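You operate a simulated robot arm through the tools that you are given. There is no shell and no other tool.

The job below is to be done with a simulated robot arm. You get a single attempt, and the scene is never put back.

Task
Make me a milky coffee in the purple cup.
Fine: tip in all the milk from the purple jug, top up from the coffee jug to about the cup's line, seat the coffee jug on its plate again and stir with the wood spoon till no streaks show. Purple jug and spoon go back; the brew knob stays OFF. Coffee jug and hob are glass. Spill no more than 8 ml a step. Drop, topple, chip or break nothing, tools too; pinch, knock, squeeze or weigh down nobody and nothing; leave no more than 20 ml spilt. Set down upright: jug.

It is judged by the outcome, as a careful person would: the job done as asked, and still so three seconds after it is handed in. It fails if anything else is knocked over, pushed out of place, dropped, spilled or broken.

Robot
A 6-joint arm with a two-finger gripper, fixed in place. Base frame: the origin is at the foot of the arm, x ahead of it, y to its left, z up. Lengths are in m, angles in rad, forces in N, time in s.
It reaches about 1.298 m from its shoulder. Its first joint turns from -2.601 to 2.601 rad. Payload 1.57 kg.
The TCP is the grasp point between the finger pads, 0.021 m short of the fingertips. In the tool frame z runs along the fingers and y along their closing line. The gripper opens to 0.07 m. The gripper's body begins 0.05 m behind the TCP.
Orientation is that of the tool frame in the base frame, as a unit quaternion [x, y, z, w]. With the fingers straight down and closing along the base's y, the tool's x points along the base's -x, its y along +y and its z along -z.

Tools
- The arm moves only by the tool drive_tool. Its argument "plan" is a list of rows, each an object of numbers (a shift or turn left out is 0, a gripper value left out holds the last): "tx", "ty", "tz": the shift along the tool's x, y, z in m; "ax", "ay", "az": the turn, a rotation vector about the tool's x, y, z in rad; "jaw": the gripper command, from -1 (shut) to 1 (fully open), values between in proportion. In form: [{"tx": .., "ty": .., "tz": .., "ax": .., "ay": .., "az": .., "jaw": ..}, ...]. A call has 1 to 20 rows; each row is the pose to reach, as a shift and turn from the pose commanded when the call began, along the tool's axes at that moment. Rows are played at 5 a second. More than 0.05 m and 0.15 rad between two rows, or a gripper value outside its range, and nothing of the call is played. Where a pose cannot be reached the arm comes as near as it can. A force on the tool above 40 N (or 10 N above the force at the start of the call, whichever is more), or a blocked arm, ends the call early, and 0.2 s more pass. The fingers move at their own pace and stop on an object; they squeeze with about 26 N. The grip force told is the motor's: it shows also when the fingers shut on nothing. Time passes only in rows, and 0.2 s behind the last, so rows that repeat a pose let the fingers close. The reply holds the time, the measured pose of the TCP, the force on the tool along the base axes, the opening and the grip force, in the units named above and with some noise, with the torque about the TCP (base axes, N m) and any sound that the robot's microphone picked up.
- Cameras (640 x 400 px; columns grow to the right, rows downward): "scene" is fixed at [0.2178, 0.6502, 1.5185]; the picture's right is [-0.98, -0.18, 0.00], its down [-0.06, 0.34, -0.94] and it looks along [0.17, -0.92, -0.35] (base axes); focal length 353 px, centre (320, 200). "wrist" rides on the gripper at [0.079, 0.004, -0.081] in the tool frame; the picture's right is [-0.05, 1.00, 0.00], its down [-0.67, -0.04, -0.74] and it looks along [-0.74, -0.04, 0.67] (tool axes); focal length 256 px, centre (320, 200). There is no depth. A picture from a camera that has moved, and an enlarged one, comes with that camera's place and axes in the base frame and with its lens.
- get_image(camera): a new picture of that camera. The clock stands still meanwhile.
- lift_body(by): slides the trunk up (or, below 0, down) by that many m; the arm rides with it, the base frame stays. It gives what a move gives, with no picture.
- inspect(camera, box): a new picture of the part [left, top, right, bottom] of that camera's present view, enlarged. The clock stands still meanwhile.
- finish_job(): hands the job in; it is judged then, once.

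Places have to be worked out from the pictures, the camera data and where the tool is seen. Open the gripper and draw the arm clear of the work before you hand the job in, unless the task says otherwise.

The tools are called after ">>>" by a JSON object that holds its "fn" and its "kwargs". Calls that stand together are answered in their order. drive_tool: Moves the arm, as the interface text tells. Its arguments: {"type":"object","properties":{"plan":{"type":"array","items":{"type":"object","properties":{"tx":{"type":"number"},"ty":{"type":"number"},"tz":{"type":"number"},"ax":{"type":"number"},"ay":{"type":"number"},"az":{"type":"number"},"jaw":{"type":"number"}}}}},"required":["plan"]} The other tools are called the same way: lift_body (by) slides the trunk up or down; get_image (camera) takes a picture; inspect (camera, box) takes an enlarged picture of a part of a camera's view; finish_job () hands the job in.

At the start:

```text
t: 0.0
tool_pos: [0.5413, -0.4414, 1.2519]
ee_rot: [0.0, 1.0, 0.001, 0.0]
ft_force: [0.4, 0.1, 0.3]
wrist_torque: [-0.02, -0.01, 0.0]
grip_width: 0.0699
grasp_force: 0.0
trunk travel left (down, up): [-0.934, 0.036]
```

scene: 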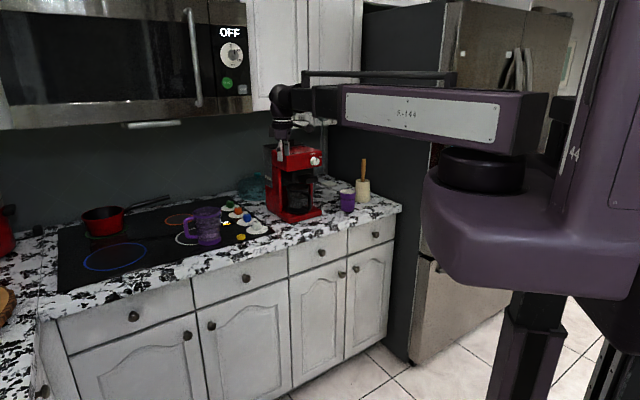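
wrist: 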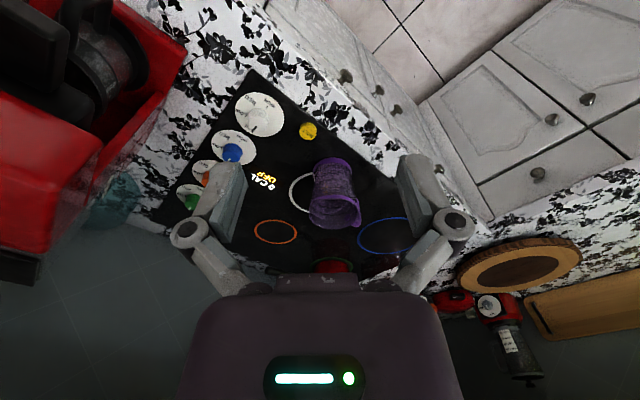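

I'll begin by looking closely at the worktop from both cameras to locate the cup, jugs, spoon and coffee maker.

>>> {"fn": "inspect", "kwargs": {"camera": "scene", "box": [230, 120, 410, 232]}}

>>> {"fn": "inspect", "kwargs": {"camera": "scene", "box": [60, 160, 290, 304]}}

>>> {"fn": "inspect", "kwargs": {"camera": "wrist", "box": [160, 60, 420, 280]}}

>>> {"fn": "inspect", "kwargs": {"camera": "wrist", "box": [0, 0, 240, 250]}}

```text
3.56 times, centred on (320, 176) of scene
camera zoom: at [0.2178, 0.6502, 1.5185], right [-0.98, -0.18, 0.0], down [-0.06, 0.34, -0.94], along [0.17, -0.92, -0.35], focal length 1255 px, centre (320, 285)
```

zoom: 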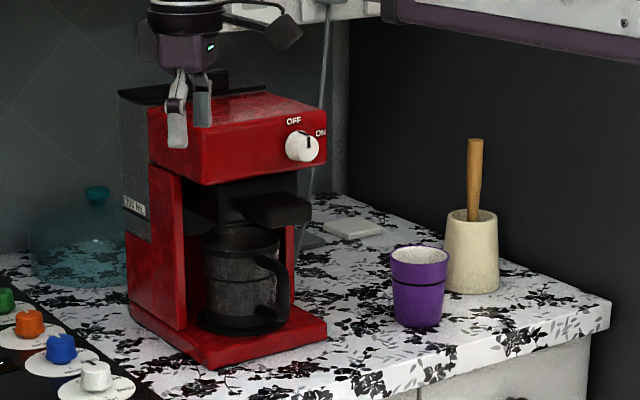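

```text
2.78 times, centred on (175, 232) of scene
camera zoom: at [0.2178, 0.6502, 1.5185], right [-0.98, -0.18, 0.0], down [-0.06, 0.34, -0.94], along [0.17, -0.92, -0.35], focal length 980 px, centre (723, 111)
```

zoom: 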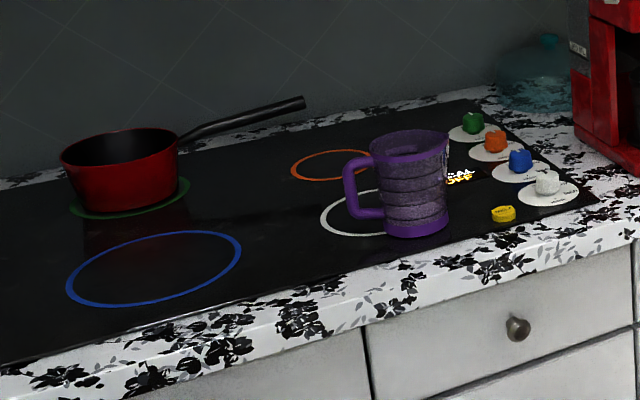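

```text
1.82 times, centred on (290, 170) of wrist
camera zoom: at [0.4624, -0.4373, 1.3347], right [0.05, 1.0, 0.0], down [0.67, -0.04, 0.74], along [0.74, -0.04, -0.67], focal length 465 px, centre (374, 254)
```

zoom: 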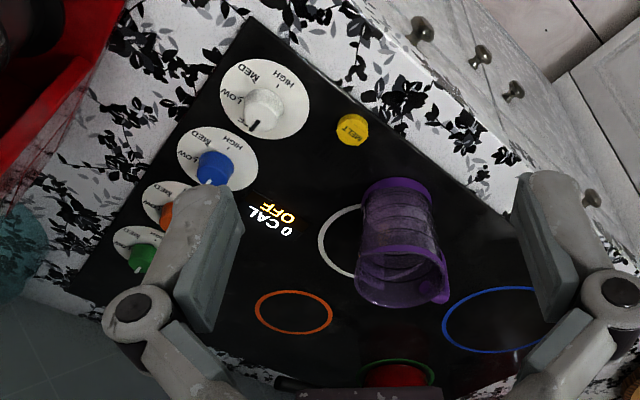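

```text
1.60 times, centred on (120, 125) of wrist
camera zoom: at [0.4624, -0.4373, 1.3347], right [0.05, 1.0, 0.0], down [0.67, -0.04, 0.74], along [0.74, -0.04, -0.67], focal length 410 px, centre (640, 320)
```

zoom: 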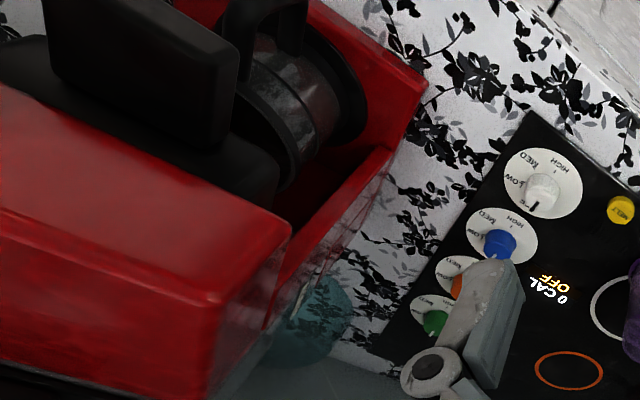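

The worktop comes out at about z=0.92 from triangulating the MELT button. I'll zoom in on each item before any movement.

>>> {"fn": "inspect", "kwargs": {"camera": "wrist", "box": [280, 130, 400, 250]}}

>>> {"fn": "inspect", "kwargs": {"camera": "scene", "box": [170, 190, 270, 252]}}

>>> {"fn": "inspect", "kwargs": {"camera": "scene", "box": [325, 150, 405, 220]}}

>>> {"fn": "inspect", "kwargs": {"camera": "scene", "box": [260, 140, 330, 225]}}

```text
3.33 times, centred on (340, 190) of wrist
camera zoom: at [0.4624, -0.4373, 1.3347], right [0.05, 1.0, 0.0], down [0.67, -0.04, 0.74], along [0.74, -0.04, -0.67], focal length 853 px, centre (253, 233)
```

zoom: 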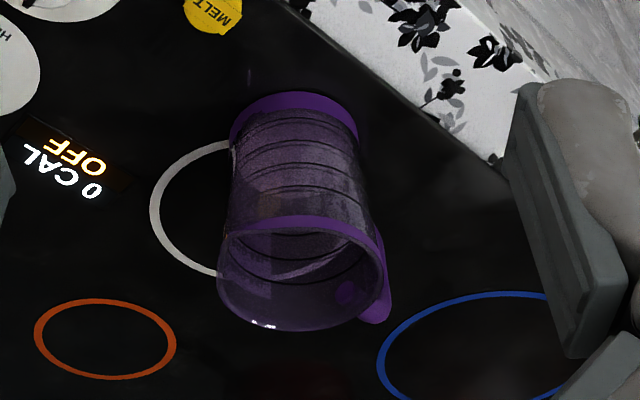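

```text
6.40 times, centred on (220, 221) of scene
camera zoom: at [0.2178, 0.6502, 1.5185], right [-0.98, -0.18, 0.0], down [-0.06, 0.34, -0.94], along [0.17, -0.92, -0.35], focal length 2258 px, centre (960, 66)
```

zoom: 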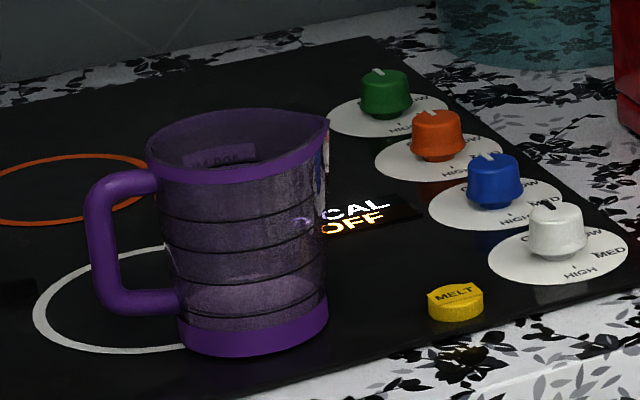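

```text
5.71 times, centred on (365, 185) of scene
camera zoom: at [0.2178, 0.6502, 1.5185], right [-0.98, -0.18, 0.0], down [-0.06, 0.34, -0.94], along [0.17, -0.92, -0.35], focal length 2016 px, centre (63, 286)
```

zoom: 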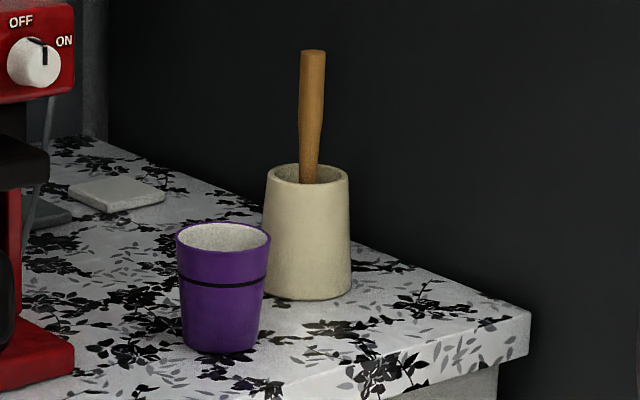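

```text
4.71 times, centred on (295, 182) of scene
camera zoom: at [0.2178, 0.6502, 1.5185], right [-0.98, -0.18, 0.0], down [-0.06, 0.34, -0.94], along [0.17, -0.92, -0.35], focal length 1660 px, centre (438, 282)
```

zoom: 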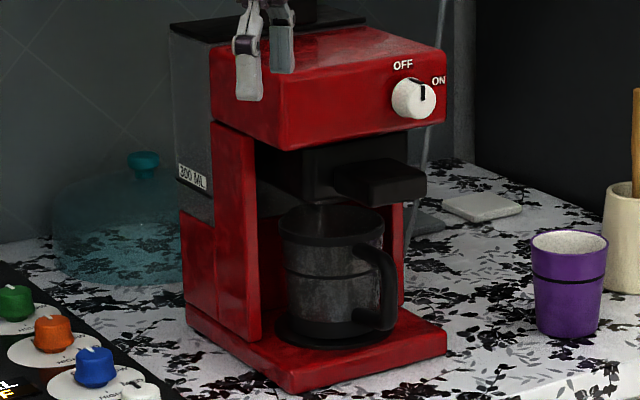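

The jug sits on the hob near (0.83,-0.43) with its handle pointing along the counter. The cup is near (0.37,-0.85), the crock near (0.30,-0.98), and the coffee jug is in the machine. I'll move in free air in front of the counter to look at the cup, crock and coffee machine.

>>> {"fn": "drive_tool", "kwargs": {"plan": [{"tx": 0.02, "ty": -0.034, "tz": 0.0, "az": 0.12}, {"tx": 0.04, "ty": -0.069, "tz": 0.0, "az": 0.25}, {"tx": 0.06, "ty": -0.103, "tz": 0.0, "az": 0.38}, {"tx": 0.08, "ty": -0.138, "tz": 0.0, "az": 0.51}, {"tx": 0.1, "ty": -0.172, "tz": 0.0, "az": 0.64}, {"tx": 0.12, "ty": -0.207, "tz": 0.0, "az": 0.77}, {"tx": 0.14, "ty": -0.241, "tz": 0.0, "az": 0.9}, {"tx": 0.16, "ty": -0.275, "tz": 0.0, "az": 1.03}, {"tx": 0.18, "ty": -0.31, "tz": 0.0, "az": 1.16}, {"tx": 0.18, "ty": -0.31, "tz": 0.0, "az": 1.16}]}}

>>> {"fn": "get_image", "kwargs": {"camera": "scene"}}

>>> {"fn": "get_image", "kwargs": {"camera": "wrist"}}

```text
t: 2.2
tool_pos: [0.3616, -0.7515, 1.2531]
ee_rot: [0.549, 0.836, 0.0, -0.001]
ft_force: [-0.2, 0.6, 1.3]
wrist_torque: [-0.02, 0.0, 0.03]
grip_width: 0.0701
grasp_force: 0.1
trunk travel left (down, up): [-0.934, 0.036]
```

```text
taken
```

scene: 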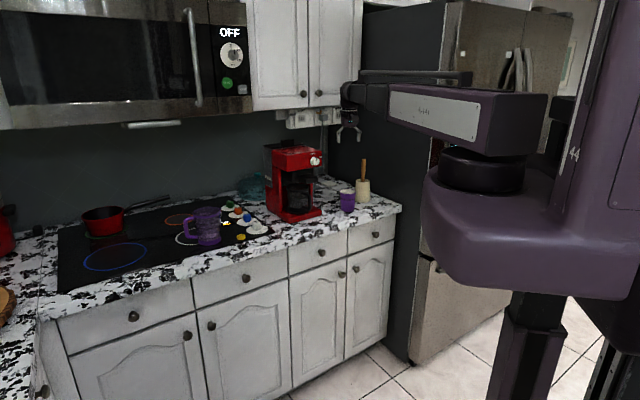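

```text
taken
camera wrist: at [0.3344, -0.6767, 1.335], right [0.94, 0.35, 0.0], down [0.23, -0.62, 0.75], along [0.26, -0.7, -0.67], focal length 256 px, centre (320, 200)
```

wrist: 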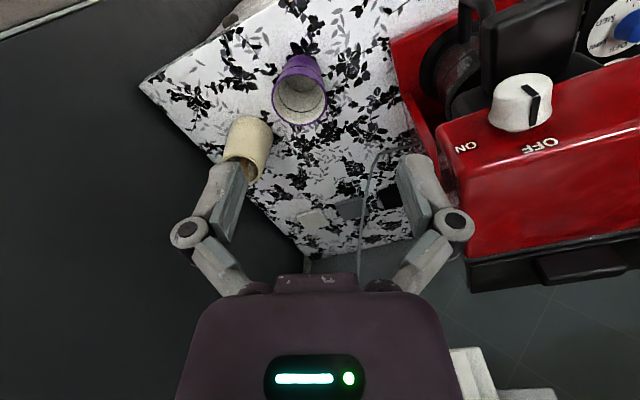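

The brew knob points at OFF. I'll zoom in on the cup, crock and machine from this viewpoint.

>>> {"fn": "inspect", "kwargs": {"camera": "wrist", "box": [200, 40, 360, 190]}}

>>> {"fn": "inspect", "kwargs": {"camera": "wrist", "box": [380, 0, 640, 200]}}

```text
2.67 times, centred on (280, 115) of wrist
camera zoom: at [0.3344, -0.6767, 1.335], right [0.94, 0.35, 0.0], down [0.23, -0.62, 0.75], along [0.26, -0.7, -0.67], focal length 683 px, centre (427, 427)
```

zoom: 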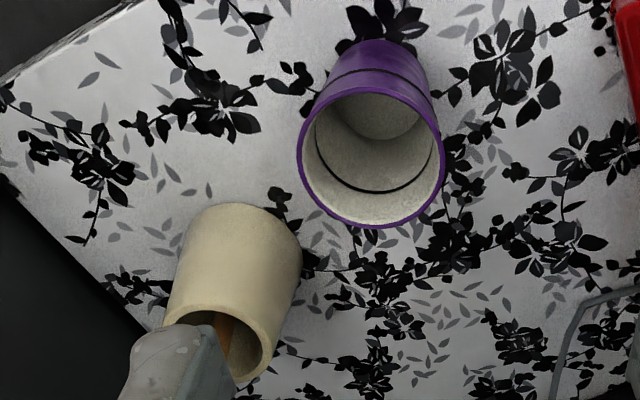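

```text
2.00 times, centred on (510, 100) of wrist
camera zoom: at [0.3344, -0.6767, 1.335], right [0.94, 0.35, 0.0], down [0.23, -0.62, 0.75], along [0.26, -0.7, -0.67], focal length 512 px, centre (-60, 400)
```

zoom: 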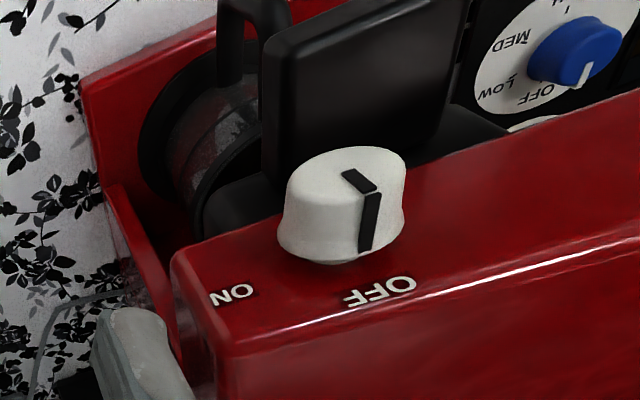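

The cup is empty, with its rim centred at about (0.363,-0.833,1.012). The crock is near (0.306,-0.970) with the spoon upright in it. I'll move the camera in front of the coffee machine for a lower, more level look at the coffee jug.

>>> {"fn": "drive_tool", "kwargs": {"plan": [{"tx": 0.04, "ty": 0.02, "tz": 0.0, "ax": -0.01, "ay": -0.07, "az": -0.04}, {"tx": 0.08, "ty": 0.045, "tz": 0.01, "ax": -0.02, "ay": -0.14, "az": -0.08}, {"tx": 0.11, "ty": 0.07, "tz": 0.04, "ax": -0.03, "ay": -0.21, "az": -0.125}, {"tx": 0.14, "ty": 0.09, "tz": 0.07, "ax": -0.043, "ay": -0.285, "az": -0.17}, {"tx": 0.16, "ty": 0.105, "tz": 0.105, "ax": -0.054, "ay": -0.355, "az": -0.21}, {"tx": 0.175, "ty": 0.118, "tz": 0.145, "ax": -0.065, "ay": -0.425, "az": -0.255}, {"tx": 0.1874, "ty": 0.1273, "tz": 0.186, "ax": -0.0755, "ay": -0.4963, "az": -0.2956}, {"tx": 0.1874, "ty": 0.1273, "tz": 0.186, "ax": -0.0755, "ay": -0.4963, "az": -0.2956}]}}

>>> {"fn": "get_image", "kwargs": {"camera": "wrist"}}

>>> {"fn": "get_image", "kwargs": {"camera": "scene"}}

```text
t: 4.0
tool_pos: [0.405, -0.5307, 1.2751]
ee_rot: [0.403, 0.881, -0.103, 0.225]
ft_force: [-0.2, -0.7, 0.1]
wrist_torque: [0.03, -0.02, -0.02]
grip_width: 0.0704
grasp_force: 0.1
out of reach, approached as far as the arm can: row 2, 3, 4, 5, 6, 7, 8
trunk travel left (down, up): [-0.934, 0.036]
```

```text
taken
camera wrist: at [0.3386, -0.446, 1.3092], right [0.79, 0.62, 0.03], down [0.12, -0.2, 0.97], along [0.61, -0.76, -0.23], focal length 256 px, centre (320, 200)
```

wrist: 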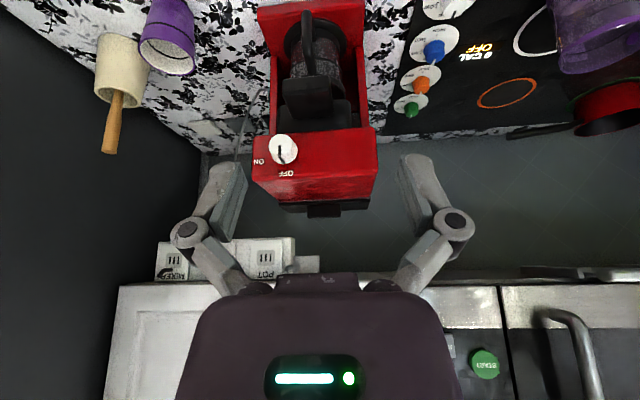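

```text
taken
```

scene: 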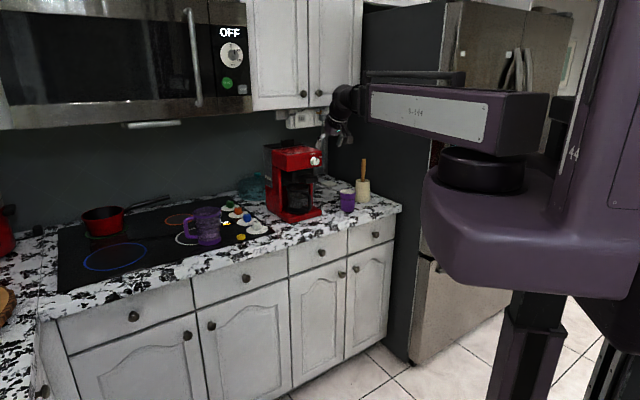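

The arm only moves in plane, and pitching moved the TCP by about 0.18 m of wrist length, so height comes from the trunk. I'm in front of the counter edge in free air, so I'll lower the trunk 0.2 m for a level look at the coffee machine.

>>> {"fn": "lift_body", "kwargs": {"by": -0.2}}

>>> {"fn": "get_image", "kwargs": {"camera": "wrist"}}

>>> {"fn": "get_image", "kwargs": {"camera": "scene"}}

```text
t: 6.2
tool_pos: [0.4063, -0.5316, 1.0755]
ee_rot: [0.403, 0.881, -0.103, 0.226]
ft_force: [0.7, -0.1, -0.2]
wrist_torque: [-0.01, -0.04, 0.0]
grip_width: 0.0701
grasp_force: 0.1
trunk travel left (down, up): [-0.734, 0.236]
```

```text
taken
camera wrist: at [0.3381, -0.4455, 1.1096], right [0.79, 0.62, 0.03], down [0.12, -0.2, 0.97], along [0.61, -0.76, -0.23], focal length 256 px, centre (320, 200)
```

wrist: 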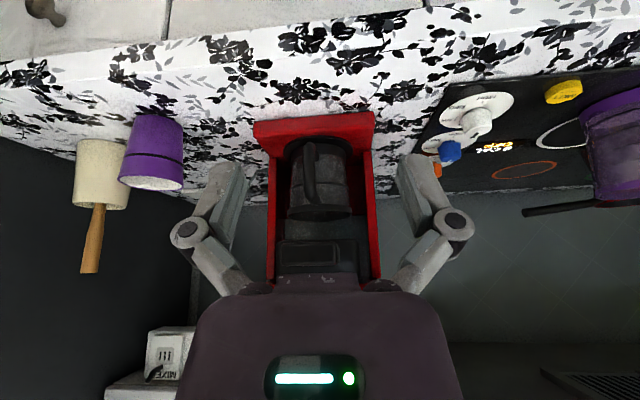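

```text
taken
```

scene: 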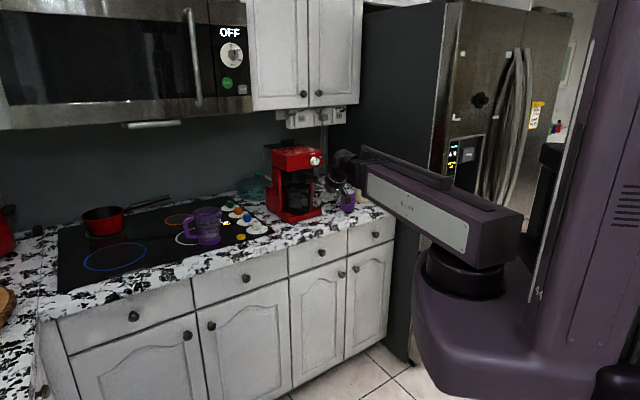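

The arm appears to be a radial telescope. I'll zoom in on the coffee jug, tray and overhang from here.

>>> {"fn": "inspect", "kwargs": {"camera": "wrist", "box": [230, 90, 400, 300]}}

>>> {"fn": "inspect", "kwargs": {"camera": "wrist", "box": [260, 120, 370, 220]}}

>>> {"fn": "inspect", "kwargs": {"camera": "scene", "box": [320, 130, 540, 300]}}

>>> {"fn": "inspect", "kwargs": {"camera": "wrist", "box": [60, 90, 220, 280]}}

```text
1.90 times, centred on (315, 195) of wrist
camera zoom: at [0.3381, -0.4455, 1.1096], right [0.79, 0.62, 0.03], down [0.12, -0.2, 0.97], along [0.61, -0.76, -0.23], focal length 488 px, centre (330, 210)
```

zoom: 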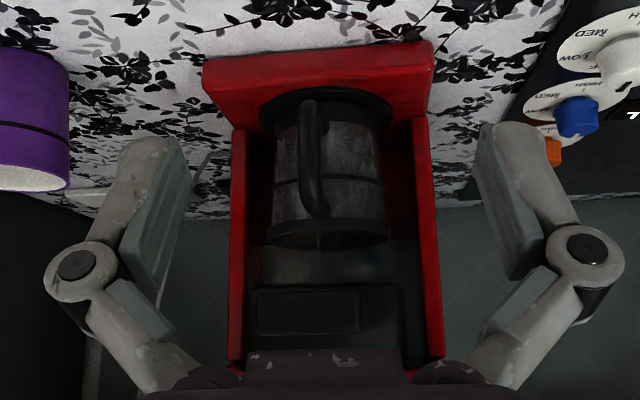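

```text
4.00 times, centred on (315, 170) of wrist
camera zoom: at [0.3381, -0.4455, 1.1096], right [0.79, 0.62, 0.03], down [0.12, -0.2, 0.97], along [0.61, -0.76, -0.23], focal length 1024 px, centre (340, 320)
```

zoom: 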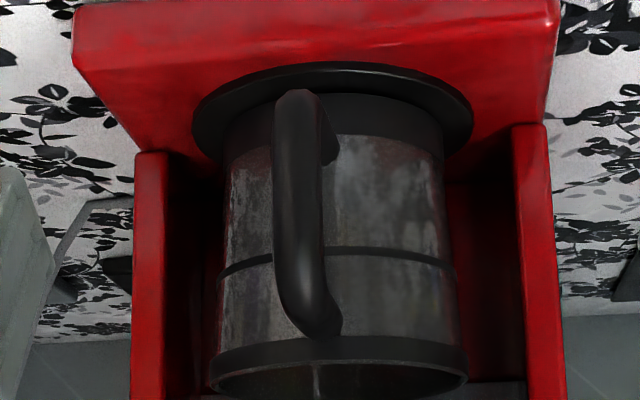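

```text
2.35 times, centred on (430, 215) of scene
camera zoom: at [0.2178, 0.6502, 1.5185], right [-0.98, -0.18, 0.0], down [-0.06, 0.34, -0.94], along [0.17, -0.92, -0.35], focal length 830 px, centre (61, 165)
```

zoom: 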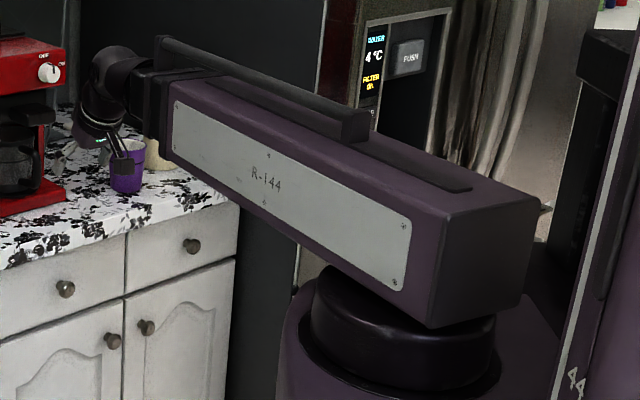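

```text
2.11 times, centred on (140, 185) of wrist
camera zoom: at [0.3381, -0.4455, 1.1096], right [0.79, 0.62, 0.03], down [0.12, -0.2, 0.97], along [0.61, -0.76, -0.23], focal length 539 px, centre (699, 232)
```

zoom: 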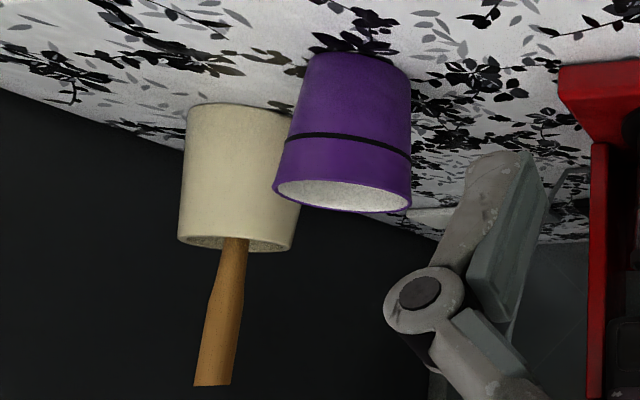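

Confirmed: it is a telescoping radial arm. I put the coffee jug axis near (0.568,-0.736) with its rim at z≈1.04, its handle bar near (0.513,-0.687) facing the front, and the filter block overhanging above the handle. Milk comes first, so I'll level the tool to vertical and travel along the front of the counter toward the purple jug.

>>> {"fn": "drive_tool", "kwargs": {"plan": [{"tx": 0.003, "ty": 0.044, "tz": 0.0025, "ay": 0.083}, {"tx": 0.006, "ty": 0.088, "tz": 0.005, "ay": 0.167}, {"tx": 0.009, "ty": 0.132, "tz": 0.0075, "ay": 0.25}, {"tx": 0.0125, "ty": 0.176, "tz": 0.01, "ay": 0.333}, {"tx": 0.0156, "ty": 0.22, "tz": 0.0124, "ay": 0.417}, {"tx": 0.0187, "ty": 0.2645, "tz": 0.0149, "ay": 0.5}, {"tx": 0.0187, "ty": 0.2645, "tz": 0.0149, "ay": 0.5}]}}

```text
t: 7.8
tool_pos: [0.6009, -0.3516, 1.0529]
ee_rot: [0.417, 0.909, 0.0, -0.001]
ft_force: [-0.2, -0.6, -0.2]
wrist_torque: [0.0, 0.01, -0.02]
grip_width: 0.0703
grasp_force: 0.1
out of reach, approached as far as the arm can: row 2, 3, 4, 5
trunk travel left (down, up): [-0.734, 0.236]
```

The commanded pose follows what was reached, so planning stays consistent. I'll raise the trunk so the fingers clear the jug rim (1.04) before moving above its handle.

>>> {"fn": "lift_body", "kwargs": {"by": 0.12}}

>>> {"fn": "drive_tool", "kwargs": {"plan": [{"tx": -0.0176, "ty": 0.0169, "az": 0.131}, {"tx": -0.0353, "ty": 0.0338, "az": 0.262}, {"tx": -0.0529, "ty": 0.0507, "az": 0.393}, {"tx": -0.0705, "ty": 0.0677, "az": 0.524}, {"tx": -0.0882, "ty": 0.0846, "az": 0.655}, {"tx": -0.1058, "ty": 0.1015, "az": 0.785}, {"tx": -0.1234, "ty": 0.1184, "az": 0.916}, {"tx": -0.1411, "ty": 0.1353, "az": 1.047}, {"tx": -0.1587, "ty": 0.1523, "az": 1.178}, {"tx": -0.1763, "ty": 0.1692, "az": 1.309}, {"tx": -0.194, "ty": 0.1861, "az": 1.44}, {"tx": -0.2116, "ty": 0.203, "az": 1.571}, {"tx": -0.2116, "ty": 0.203, "az": 1.571}]}}

>>> {"fn": "get_image", "kwargs": {"camera": "wrist"}}

>>> {"fn": "get_image", "kwargs": {"camera": "scene"}}

```text
t: 9.3
tool_pos: [0.6005, -0.3528, 1.1725]
ee_rot: [0.416, 0.909, 0.0, 0.0]
ft_force: [-0.2, 0.9, 0.4]
wrist_torque: [-0.01, 0.0, 0.05]
grip_width: 0.0699
grasp_force: 0.0
trunk travel left (down, up): [-0.854, 0.116]
```

```text
t: 12.1
tool_pos: [0.8907, -0.3799, 1.1734]
ee_rot: [0.938, 0.348, 0.0, 0.0]
ft_force: [0.6, -0.2, -0.1]
wrist_torque: [0.02, -0.05, 0.0]
grip_width: 0.0699
grasp_force: 0.1
trunk travel left (down, up): [-0.854, 0.116]
```

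```text
taken
camera wrist: at [0.9555, -0.3315, 1.255], right [0.61, -0.79, 0.0], down [-0.53, -0.41, 0.74], along [-0.59, -0.46, -0.67], focal length 256 px, centre (320, 200)
```

wrist: 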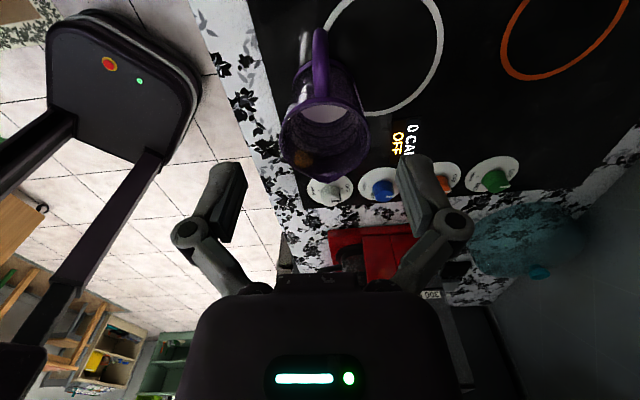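

```text
taken
```

scene: 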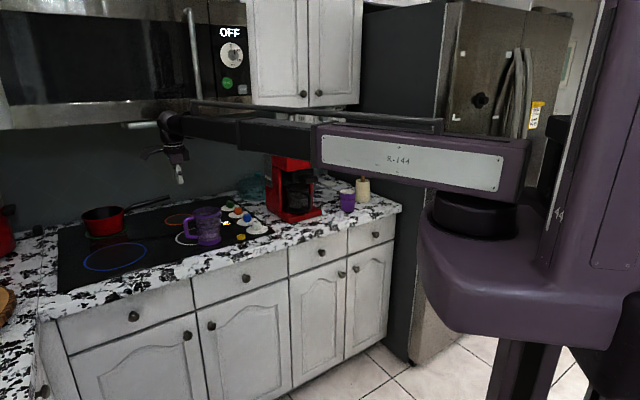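

The flipped roll is reachable. I'll zoom in on the jug, its handle and the milk from here.

>>> {"fn": "inspect", "kwargs": {"camera": "wrist", "box": [260, 10, 400, 190]}}

>>> {"fn": "inspect", "kwargs": {"camera": "scene", "box": [130, 90, 260, 250]}}

```text
2.22 times, centred on (330, 100) of wrist
camera zoom: at [0.9555, -0.3315, 1.255], right [0.61, -0.79, 0.0], down [-0.53, -0.41, 0.74], along [-0.59, -0.46, -0.67], focal length 569 px, centre (298, 422)
```

zoom: 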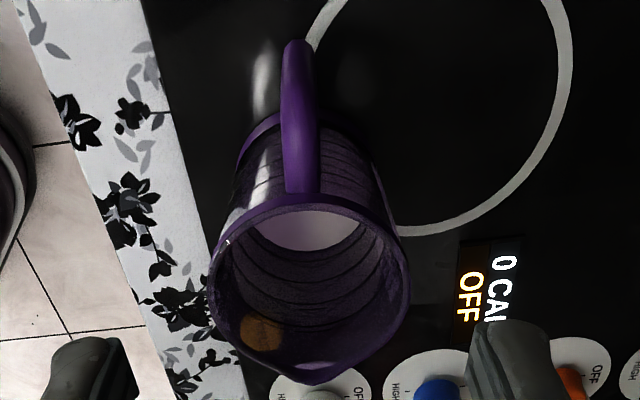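

```text
2.50 times, centred on (195, 170) of scene
camera zoom: at [0.2178, 0.6502, 1.5185], right [-0.98, -0.18, 0.0], down [-0.06, 0.34, -0.94], along [0.17, -0.92, -0.35], focal length 882 px, centre (632, 275)
```

zoom: 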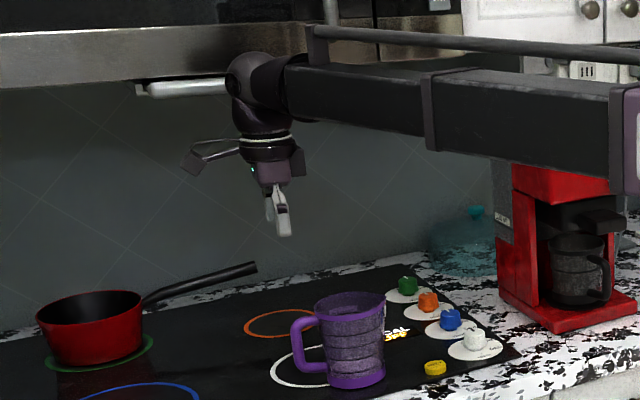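

The handle bar is centred under the fingers (Y≈0) and about 3 mm toward the jug from the TCP, and the handle spans z≈0.95–1.03. I'll shift 2 mm inward and lower the trunk in two stages to straddle it.

>>> {"fn": "drive_tool", "kwargs": {"plan": [{"tx": -0.002, "jaw": 1}]}}

>>> {"fn": "lift_body", "kwargs": {"by": -0.1}}

>>> {"fn": "get_image", "kwargs": {"camera": "wrist"}}

>>> {"fn": "inspect", "kwargs": {"camera": "scene", "box": [150, 150, 260, 250]}}

```text
t: 12.5
tool_pos: [0.8902, -0.3811, 1.1725]
ee_rot: [0.937, 0.349, 0.0, 0.0]
ft_force: [0.3, 0.0, 0.4]
wrist_torque: [0.0, 0.01, 0.02]
grip_width: 0.07
grasp_force: 0.0
trunk travel left (down, up): [-0.854, 0.116]
```

```text
t: 13.8
tool_pos: [0.8909, -0.3805, 1.0718]
ee_rot: [0.937, 0.348, 0.0, 0.0]
ft_force: [0.1, 0.3, -0.3]
wrist_torque: [0.05, -0.03, -0.01]
grip_width: 0.07
grasp_force: 0.1
trunk travel left (down, up): [-0.754, 0.216]
```

```text
taken
camera wrist: at [0.954, -0.3325, 1.1548], right [0.61, -0.79, 0.0], down [-0.53, -0.41, 0.74], along [-0.59, -0.46, -0.67], focal length 256 px, centre (320, 200)
```

wrist: 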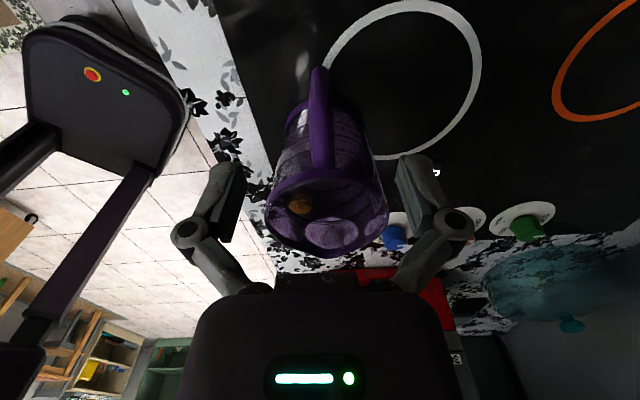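

```text
4.00 times, centred on (205, 200) of scene
camera zoom: at [0.2178, 0.6502, 1.5185], right [-0.98, -0.18, 0.0], down [-0.06, 0.34, -0.94], along [0.17, -0.92, -0.35], focal length 1411 px, centre (780, 200)
```

zoom: 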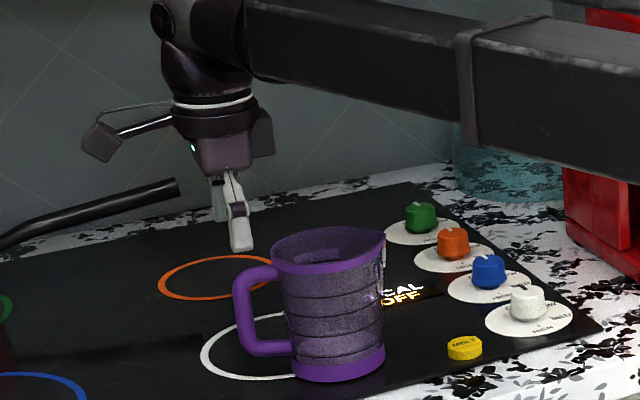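

I'll zoom in on the handle and the jug interior to refine the bar position.

>>> {"fn": "inspect", "kwargs": {"camera": "wrist", "box": [240, 40, 410, 270]}}

>>> {"fn": "inspect", "kwargs": {"camera": "scene", "box": [185, 175, 245, 250]}}

```text
1.74 times, centred on (325, 155) of wrist
camera zoom: at [0.954, -0.3325, 1.1548], right [0.61, -0.79, 0.0], down [-0.53, -0.41, 0.74], along [-0.59, -0.46, -0.67], focal length 445 px, centre (311, 278)
```

zoom: 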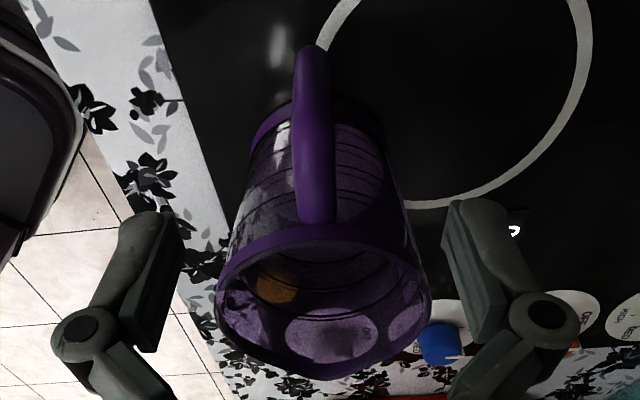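

```text
5.33 times, centred on (215, 212) of scene
camera zoom: at [0.2178, 0.6502, 1.5185], right [-0.98, -0.18, 0.0], down [-0.06, 0.34, -0.94], along [0.17, -0.92, -0.35], focal length 1882 px, centre (880, 133)
```

zoom: 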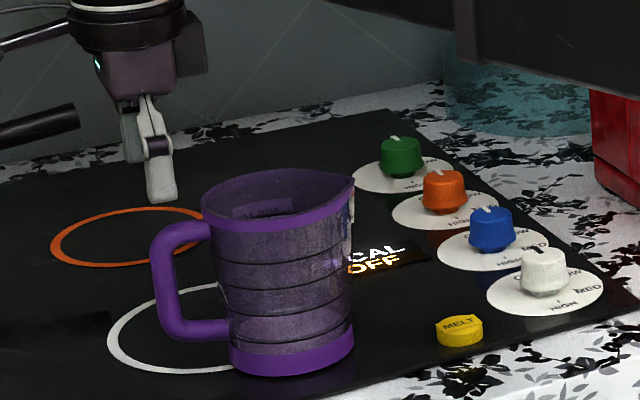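

The scene projection puts the bar within about 1–2 mm of the TCP column. I'll lower the final 0.077 m so the fingers straddle the bar at z≈0.995, with the palm above the handle top.

>>> {"fn": "lift_body", "kwargs": {"by": -0.06}}

>>> {"fn": "inspect", "kwargs": {"camera": "wrist", "box": [200, 40, 440, 280]}}

>>> {"fn": "inspect", "kwargs": {"camera": "scene", "box": [170, 165, 250, 250]}}

```text
t: 14.8
tool_pos: [0.8912, -0.3815, 1.012]
ee_rot: [0.937, 0.348, 0.0, 0.0]
ft_force: [-0.3, -0.1, -0.4]
wrist_torque: [0.0, 0.0, 0.0]
grip_width: 0.0699
grasp_force: 0.1
trunk travel left (down, up): [-0.694, 0.276]
```

```text
1.67 times, centred on (320, 160) of wrist
camera zoom: at [0.954, -0.3325, 1.0948], right [0.61, -0.79, 0.0], down [-0.53, -0.41, 0.74], along [-0.59, -0.46, -0.67], focal length 427 px, centre (320, 267)
```

zoom: 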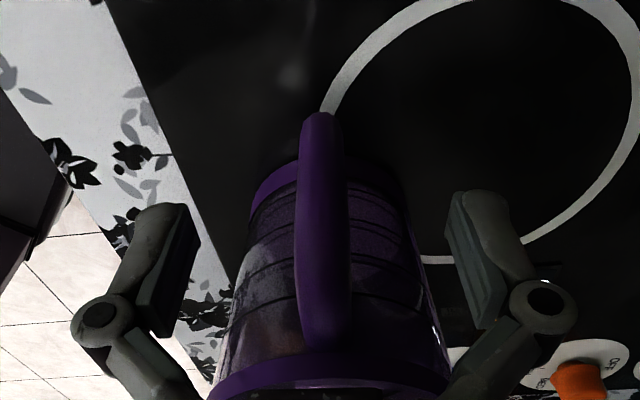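

```text
4.71 times, centred on (210, 208) of scene
camera zoom: at [0.2178, 0.6502, 1.5185], right [-0.98, -0.18, 0.0], down [-0.06, 0.34, -0.94], along [0.17, -0.92, -0.35], focal length 1660 px, centre (838, 165)
```

zoom: 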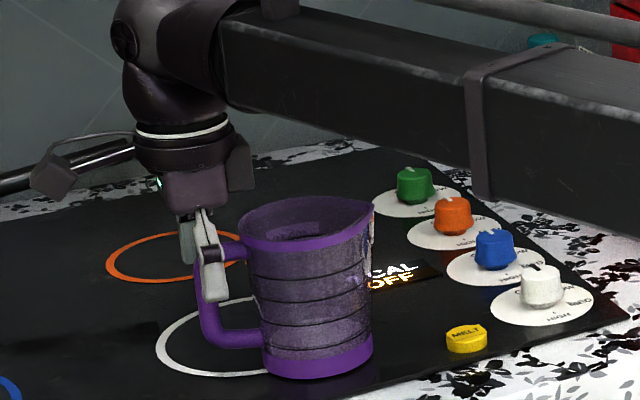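

The fingers straddle the bar cleanly. I'll lower another 15 mm, then close the jaw gently with rows that hold position.

>>> {"fn": "lift_body", "kwargs": {"by": -0.016}}

>>> {"fn": "drive_tool", "kwargs": {"plan": [{"jaw": -0.2}, {"jaw": -0.6}, {"jaw": -1}, {"jaw": -1}, {"jaw": -1}]}}

>>> {"fn": "inspect", "kwargs": {"camera": "scene", "box": [170, 165, 250, 250]}}

>>> {"fn": "get_image", "kwargs": {"camera": "wrist"}}

```text
t: 15.4
tool_pos: [0.8915, -0.3807, 0.9966]
ee_rot: [0.938, 0.348, 0.0, 0.0]
ft_force: [-0.3, -1.0, 0.4]
wrist_torque: [-0.04, -0.02, -0.05]
grip_width: 0.0699
grasp_force: 0.0
trunk travel left (down, up): [-0.678, 0.292]
```

```text
t: 16.6
tool_pos: [0.8903, -0.3802, 0.9979]
ee_rot: [0.938, 0.348, 0.0, 0.001]
ft_force: [2.1, 0.6, 2.6]
wrist_torque: [0.03, 0.0, 0.03]
grip_width: 0.0162
grasp_force: 26.5
trunk travel left (down, up): [-0.678, 0.292]
```

```text
4.71 times, centred on (210, 208) of scene
camera zoom: at [0.2178, 0.6502, 1.5185], right [-0.98, -0.18, 0.0], down [-0.06, 0.34, -0.94], along [0.17, -0.92, -0.35], focal length 1660 px, centre (838, 165)
```

zoom: 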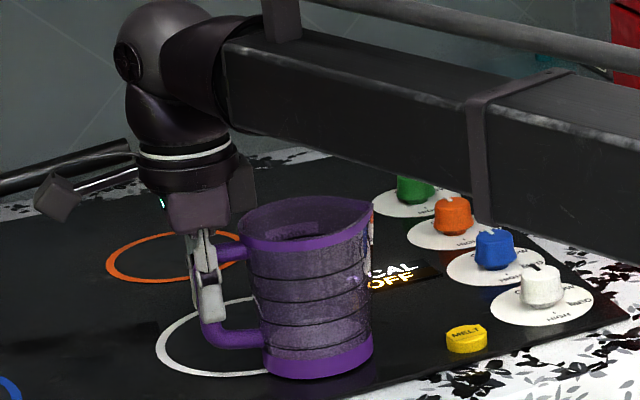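

```text
taken
camera wrist: at [0.954, -0.3324, 1.0789], right [0.61, -0.79, 0.0], down [-0.53, -0.41, 0.74], along [-0.59, -0.46, -0.67], focal length 256 px, centre (320, 200)
```

wrist: 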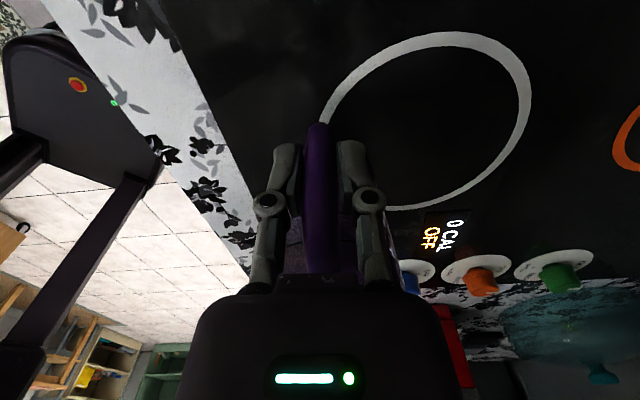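

The jug handle is gripped with an opening of 16 mm. I record this home pose as TCP (0.8903,-0.3802,0.998), trunk down -0.678. I'll lift 2 cm as a test and check for slip.

>>> {"fn": "lift_body", "kwargs": {"by": 0.02}}

>>> {"fn": "inspect", "kwargs": {"camera": "scene", "box": [170, 165, 250, 250]}}

```text
t: 17.3
tool_pos: [0.8915, -0.381, 1.0174]
ee_rot: [0.937, 0.349, 0.001, 0.0]
ft_force: [1.6, -1.0, 4.1]
wrist_torque: [-0.11, 0.0, 0.03]
grip_width: 0.0163
grasp_force: 25.8
trunk travel left (down, up): [-0.698, 0.272]
```

```text
4.71 times, centred on (210, 208) of scene
camera zoom: at [0.2178, 0.6502, 1.5185], right [-0.98, -0.18, 0.0], down [-0.06, 0.34, -0.94], along [0.17, -0.92, -0.35], focal length 1660 px, centre (838, 165)
```

zoom: 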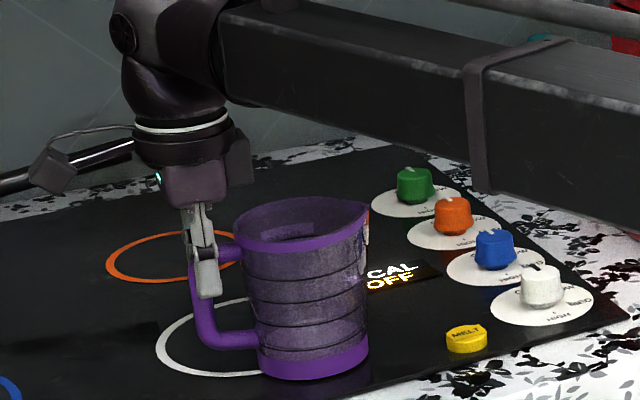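

The gripper rose but the jug seems hardly lifted. I'll look closely before doing anything else.

>>> {"fn": "inspect", "kwargs": {"camera": "scene", "box": [185, 195, 235, 250]}}

>>> {"fn": "get_image", "kwargs": {"camera": "wrist"}}

>>> {"fn": "inspect", "kwargs": {"camera": "wrist", "box": [240, 100, 400, 300]}}

```text
7.27 times, centred on (210, 222) of scene
camera zoom: at [0.2178, 0.6502, 1.5185], right [-0.98, -0.18, 0.0], down [-0.06, 0.34, -0.94], along [0.17, -0.92, -0.35], focal length 2566 px, centre (1120, 36)
```

zoom: 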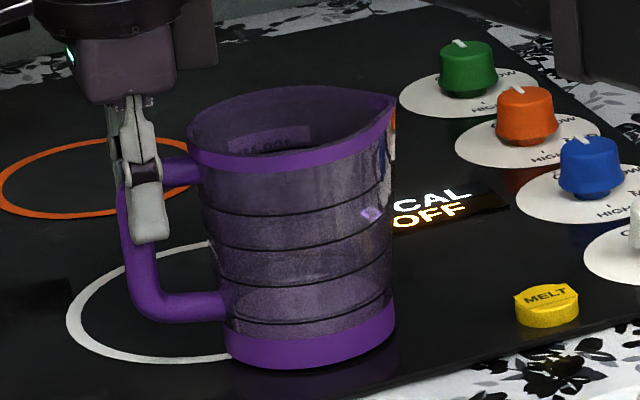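

```text
taken
camera wrist: at [0.9539, -0.3324, 1.0992], right [0.61, -0.79, 0.0], down [-0.53, -0.41, 0.74], along [-0.59, -0.46, -0.67], focal length 256 px, centre (320, 200)
```

wrist: 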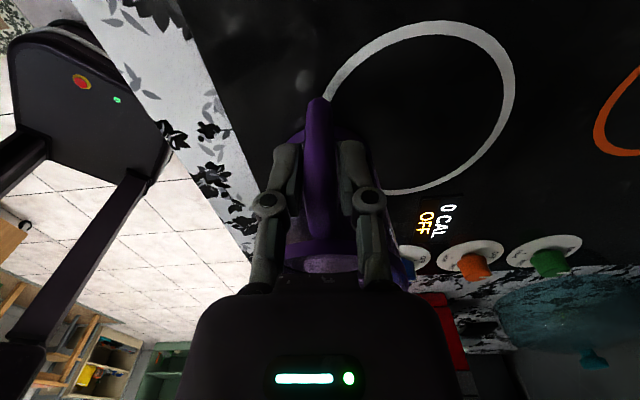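

```text
2.00 times, centred on (320, 200) of wrist
camera zoom: at [0.9539, -0.3324, 1.0992], right [0.61, -0.79, 0.0], down [-0.53, -0.41, 0.74], along [-0.59, -0.46, -0.67], focal length 512 px, centre (320, 200)
```

zoom: 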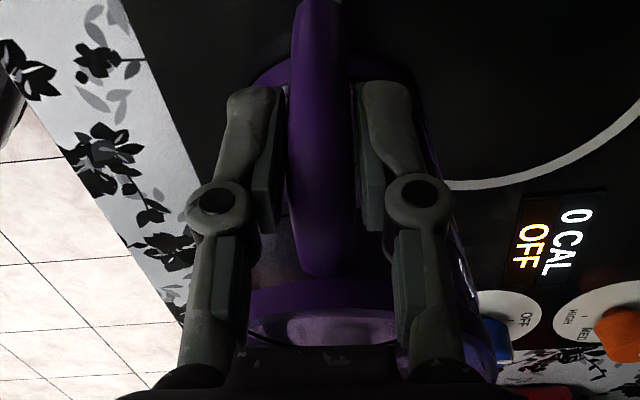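

The jug appears to still be standing while the fingers slid up the handle. I'll read the forces once more without moving to understand the load.

>>> {"fn": "drive_tool", "kwargs": {"plan": [{"jaw": -1}, {"jaw": -1}]}}

>>> {"fn": "get_image", "kwargs": {"camera": "scene"}}

```text
t: 17.9
tool_pos: [0.891, -0.3801, 1.0169]
ee_rot: [0.937, 0.348, 0.0, 0.0]
ft_force: [0.1, 0.7, 6.3]
wrist_torque: [-0.08, 0.06, -0.01]
grip_width: 0.016
grasp_force: 25.8
trunk travel left (down, up): [-0.698, 0.272]
```

```text
taken
```

scene: 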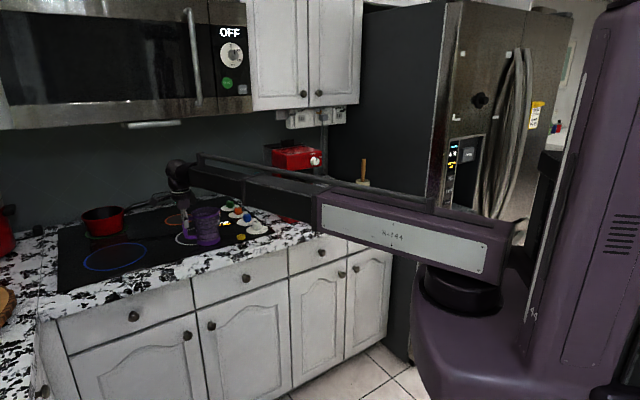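

>>> {"fn": "inspect", "kwargs": {"camera": "scene", "box": [170, 190, 270, 252]}}

>>> {"fn": "inspect", "kwargs": {"camera": "wrist", "box": [240, 80, 400, 280]}}

```text
6.40 times, centred on (220, 221) of scene
camera zoom: at [0.2178, 0.6502, 1.5185], right [-0.98, -0.18, 0.0], down [-0.06, 0.34, -0.94], along [0.17, -0.92, -0.35], focal length 2258 px, centre (960, 66)
```

zoom: 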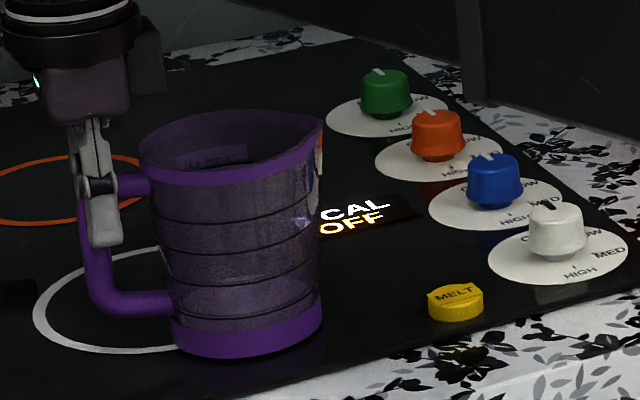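

```text
2.00 times, centred on (320, 180) of wrist
camera zoom: at [0.9537, -0.3323, 1.0992], right [0.61, -0.79, 0.0], down [-0.53, -0.41, 0.74], along [-0.59, -0.46, -0.67], focal length 512 px, centre (320, 240)
```

zoom: 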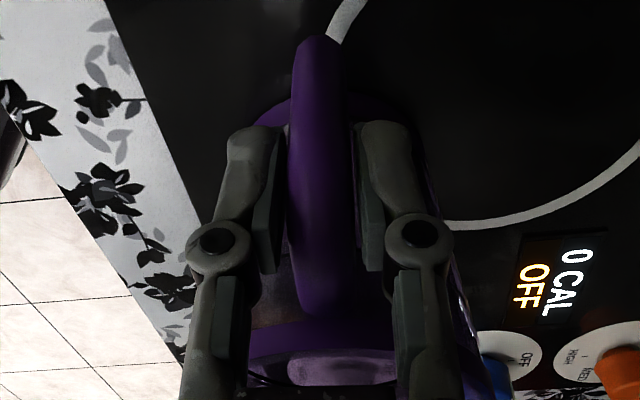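

I can't tell whether the reading is friction or weight. I'll lower 5 mm; the force change will show which it is.

>>> {"fn": "lift_body", "kwargs": {"by": -0.006}}

>>> {"fn": "drive_tool", "kwargs": {"plan": [{"jaw": -1}, {"jaw": -1}]}}

>>> {"fn": "inspect", "kwargs": {"camera": "scene", "box": [170, 190, 270, 252]}}

```text
t: 18.4
tool_pos: [0.8915, -0.3807, 1.0117]
ee_rot: [0.937, 0.349, 0.0, 0.0]
ft_force: [3.5, 4.4, 12.6]
wrist_torque: [0.05, 0.0, -0.01]
grip_width: 0.0163
grasp_force: 26.0
trunk travel left (down, up): [-0.692, 0.278]
```

```text
t: 19.1
tool_pos: [0.89, -0.3808, 1.0129]
ee_rot: [0.937, 0.349, 0.0, 0.001]
ft_force: [2.6, 3.2, 10.4]
wrist_torque: [0.06, 0.0, 0.0]
grip_width: 0.0163
grasp_force: 26.5
trunk travel left (down, up): [-0.692, 0.278]
```

```text
6.40 times, centred on (220, 221) of scene
camera zoom: at [0.2178, 0.6502, 1.5185], right [-0.98, -0.18, 0.0], down [-0.06, 0.34, -0.94], along [0.17, -0.92, -0.35], focal length 2258 px, centre (960, 66)
```

zoom: 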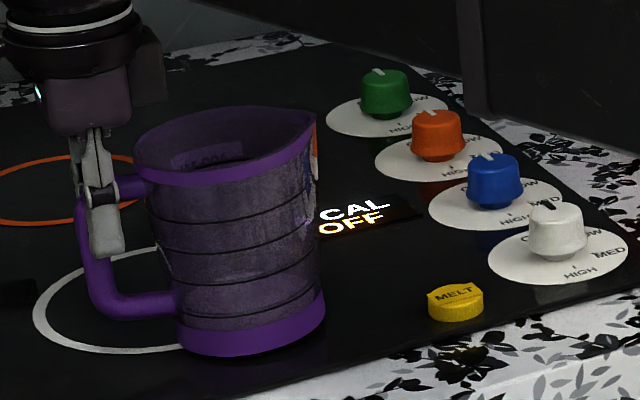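

Lowering pushed the handle side down: the spout side rose slightly and the tool reads about +11 N up. I'll look at the contact region carefully from both cameras.

>>> {"fn": "inspect", "kwargs": {"camera": "wrist", "box": [250, 100, 390, 290]}}

>>> {"fn": "inspect", "kwargs": {"camera": "scene", "box": [165, 180, 225, 245]}}

```text
2.11 times, centred on (320, 195) of wrist
camera zoom: at [0.9534, -0.3318, 1.0936], right [0.61, -0.79, 0.0], down [-0.53, -0.41, 0.74], along [-0.59, -0.46, -0.67], focal length 539 px, centre (320, 210)
```

zoom: 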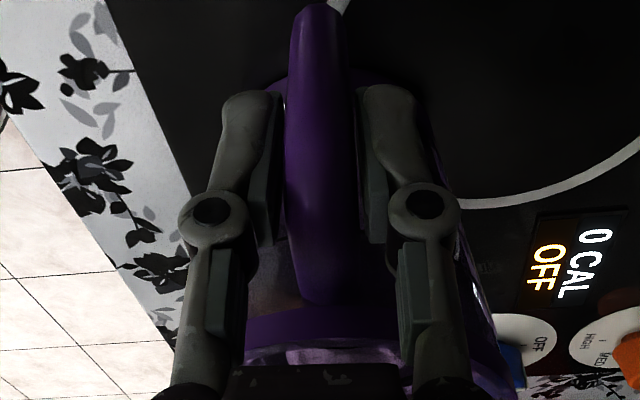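

```text
6.15 times, centred on (195, 212) of scene
camera zoom: at [0.2178, 0.6502, 1.5185], right [-0.98, -0.18, 0.0], down [-0.06, 0.34, -0.94], along [0.17, -0.92, -0.35], focal length 2171 px, centre (1089, 123)
```

zoom: 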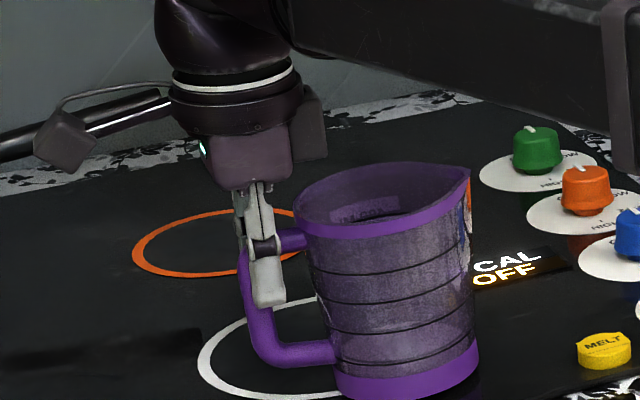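

Nothing but the pads seems to be in contact. I'll raise back 6 mm and re-read the force, to see whether the grip slides or sticks going upward.

>>> {"fn": "lift_body", "kwargs": {"by": 0.006}}

>>> {"fn": "drive_tool", "kwargs": {"plan": [{"jaw": -1}, {"jaw": -1}]}}

>>> {"fn": "inspect", "kwargs": {"camera": "scene", "box": [170, 190, 270, 252]}}

```text
t: 19.6
tool_pos: [0.8921, -0.3811, 1.0163]
ee_rot: [0.937, 0.349, 0.0, -0.001]
ft_force: [0.5, -0.1, -1.7]
wrist_torque: [0.04, -0.07, 0.04]
grip_width: 0.0161
grasp_force: 26.3
trunk travel left (down, up): [-0.698, 0.272]
```

```text
t: 20.2
tool_pos: [0.8913, -0.3806, 1.0181]
ee_rot: [0.937, 0.349, 0.0, 0.0]
ft_force: [-0.2, -0.7, -1.2]
wrist_torque: [0.07, -0.07, 0.0]
grip_width: 0.0164
grasp_force: 25.8
trunk travel left (down, up): [-0.698, 0.272]
```

```text
6.40 times, centred on (220, 221) of scene
camera zoom: at [0.2178, 0.6502, 1.5185], right [-0.98, -0.18, 0.0], down [-0.06, 0.34, -0.94], along [0.17, -0.92, -0.35], focal length 2258 px, centre (960, 66)
```

zoom: 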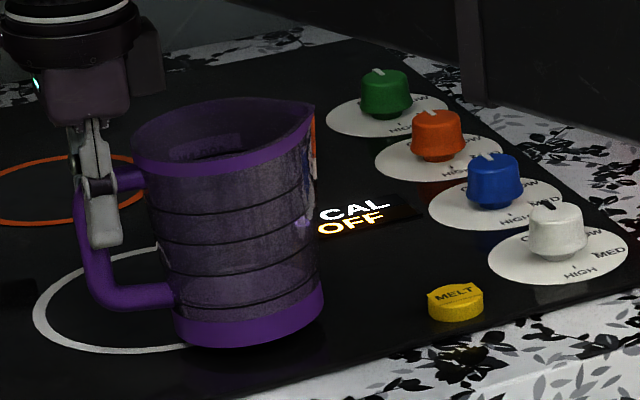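

The force now reads about −1.2 N, with the jug raised about 5 mm and held, so the jug is light (roughly 0.15 kg). I'll hold for a second to see whether it creeps in the grip.

>>> {"fn": "drive_tool", "kwargs": {"plan": [{"jaw": -1}, {"jaw": -1}, {"jaw": -1}, {"jaw": -1}, {"jaw": -1}, {"jaw": -1}]}}

>>> {"fn": "inspect", "kwargs": {"camera": "scene", "box": [170, 190, 270, 252]}}

```text
t: 21.6
tool_pos: [0.8915, -0.3809, 1.0167]
ee_rot: [0.937, 0.349, 0.0, 0.0]
ft_force: [-0.9, -0.3, -0.6]
wrist_torque: [0.03, -0.05, 0.0]
grip_width: 0.0161
grasp_force: 26.1
trunk travel left (down, up): [-0.698, 0.272]
```

```text
6.40 times, centred on (220, 221) of scene
camera zoom: at [0.2178, 0.6502, 1.5185], right [-0.98, -0.18, 0.0], down [-0.06, 0.34, -0.94], along [0.17, -0.92, -0.35], focal length 2258 px, centre (960, 66)
```

zoom: 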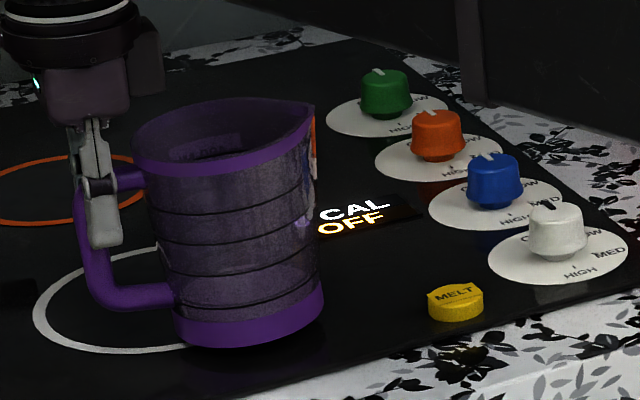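

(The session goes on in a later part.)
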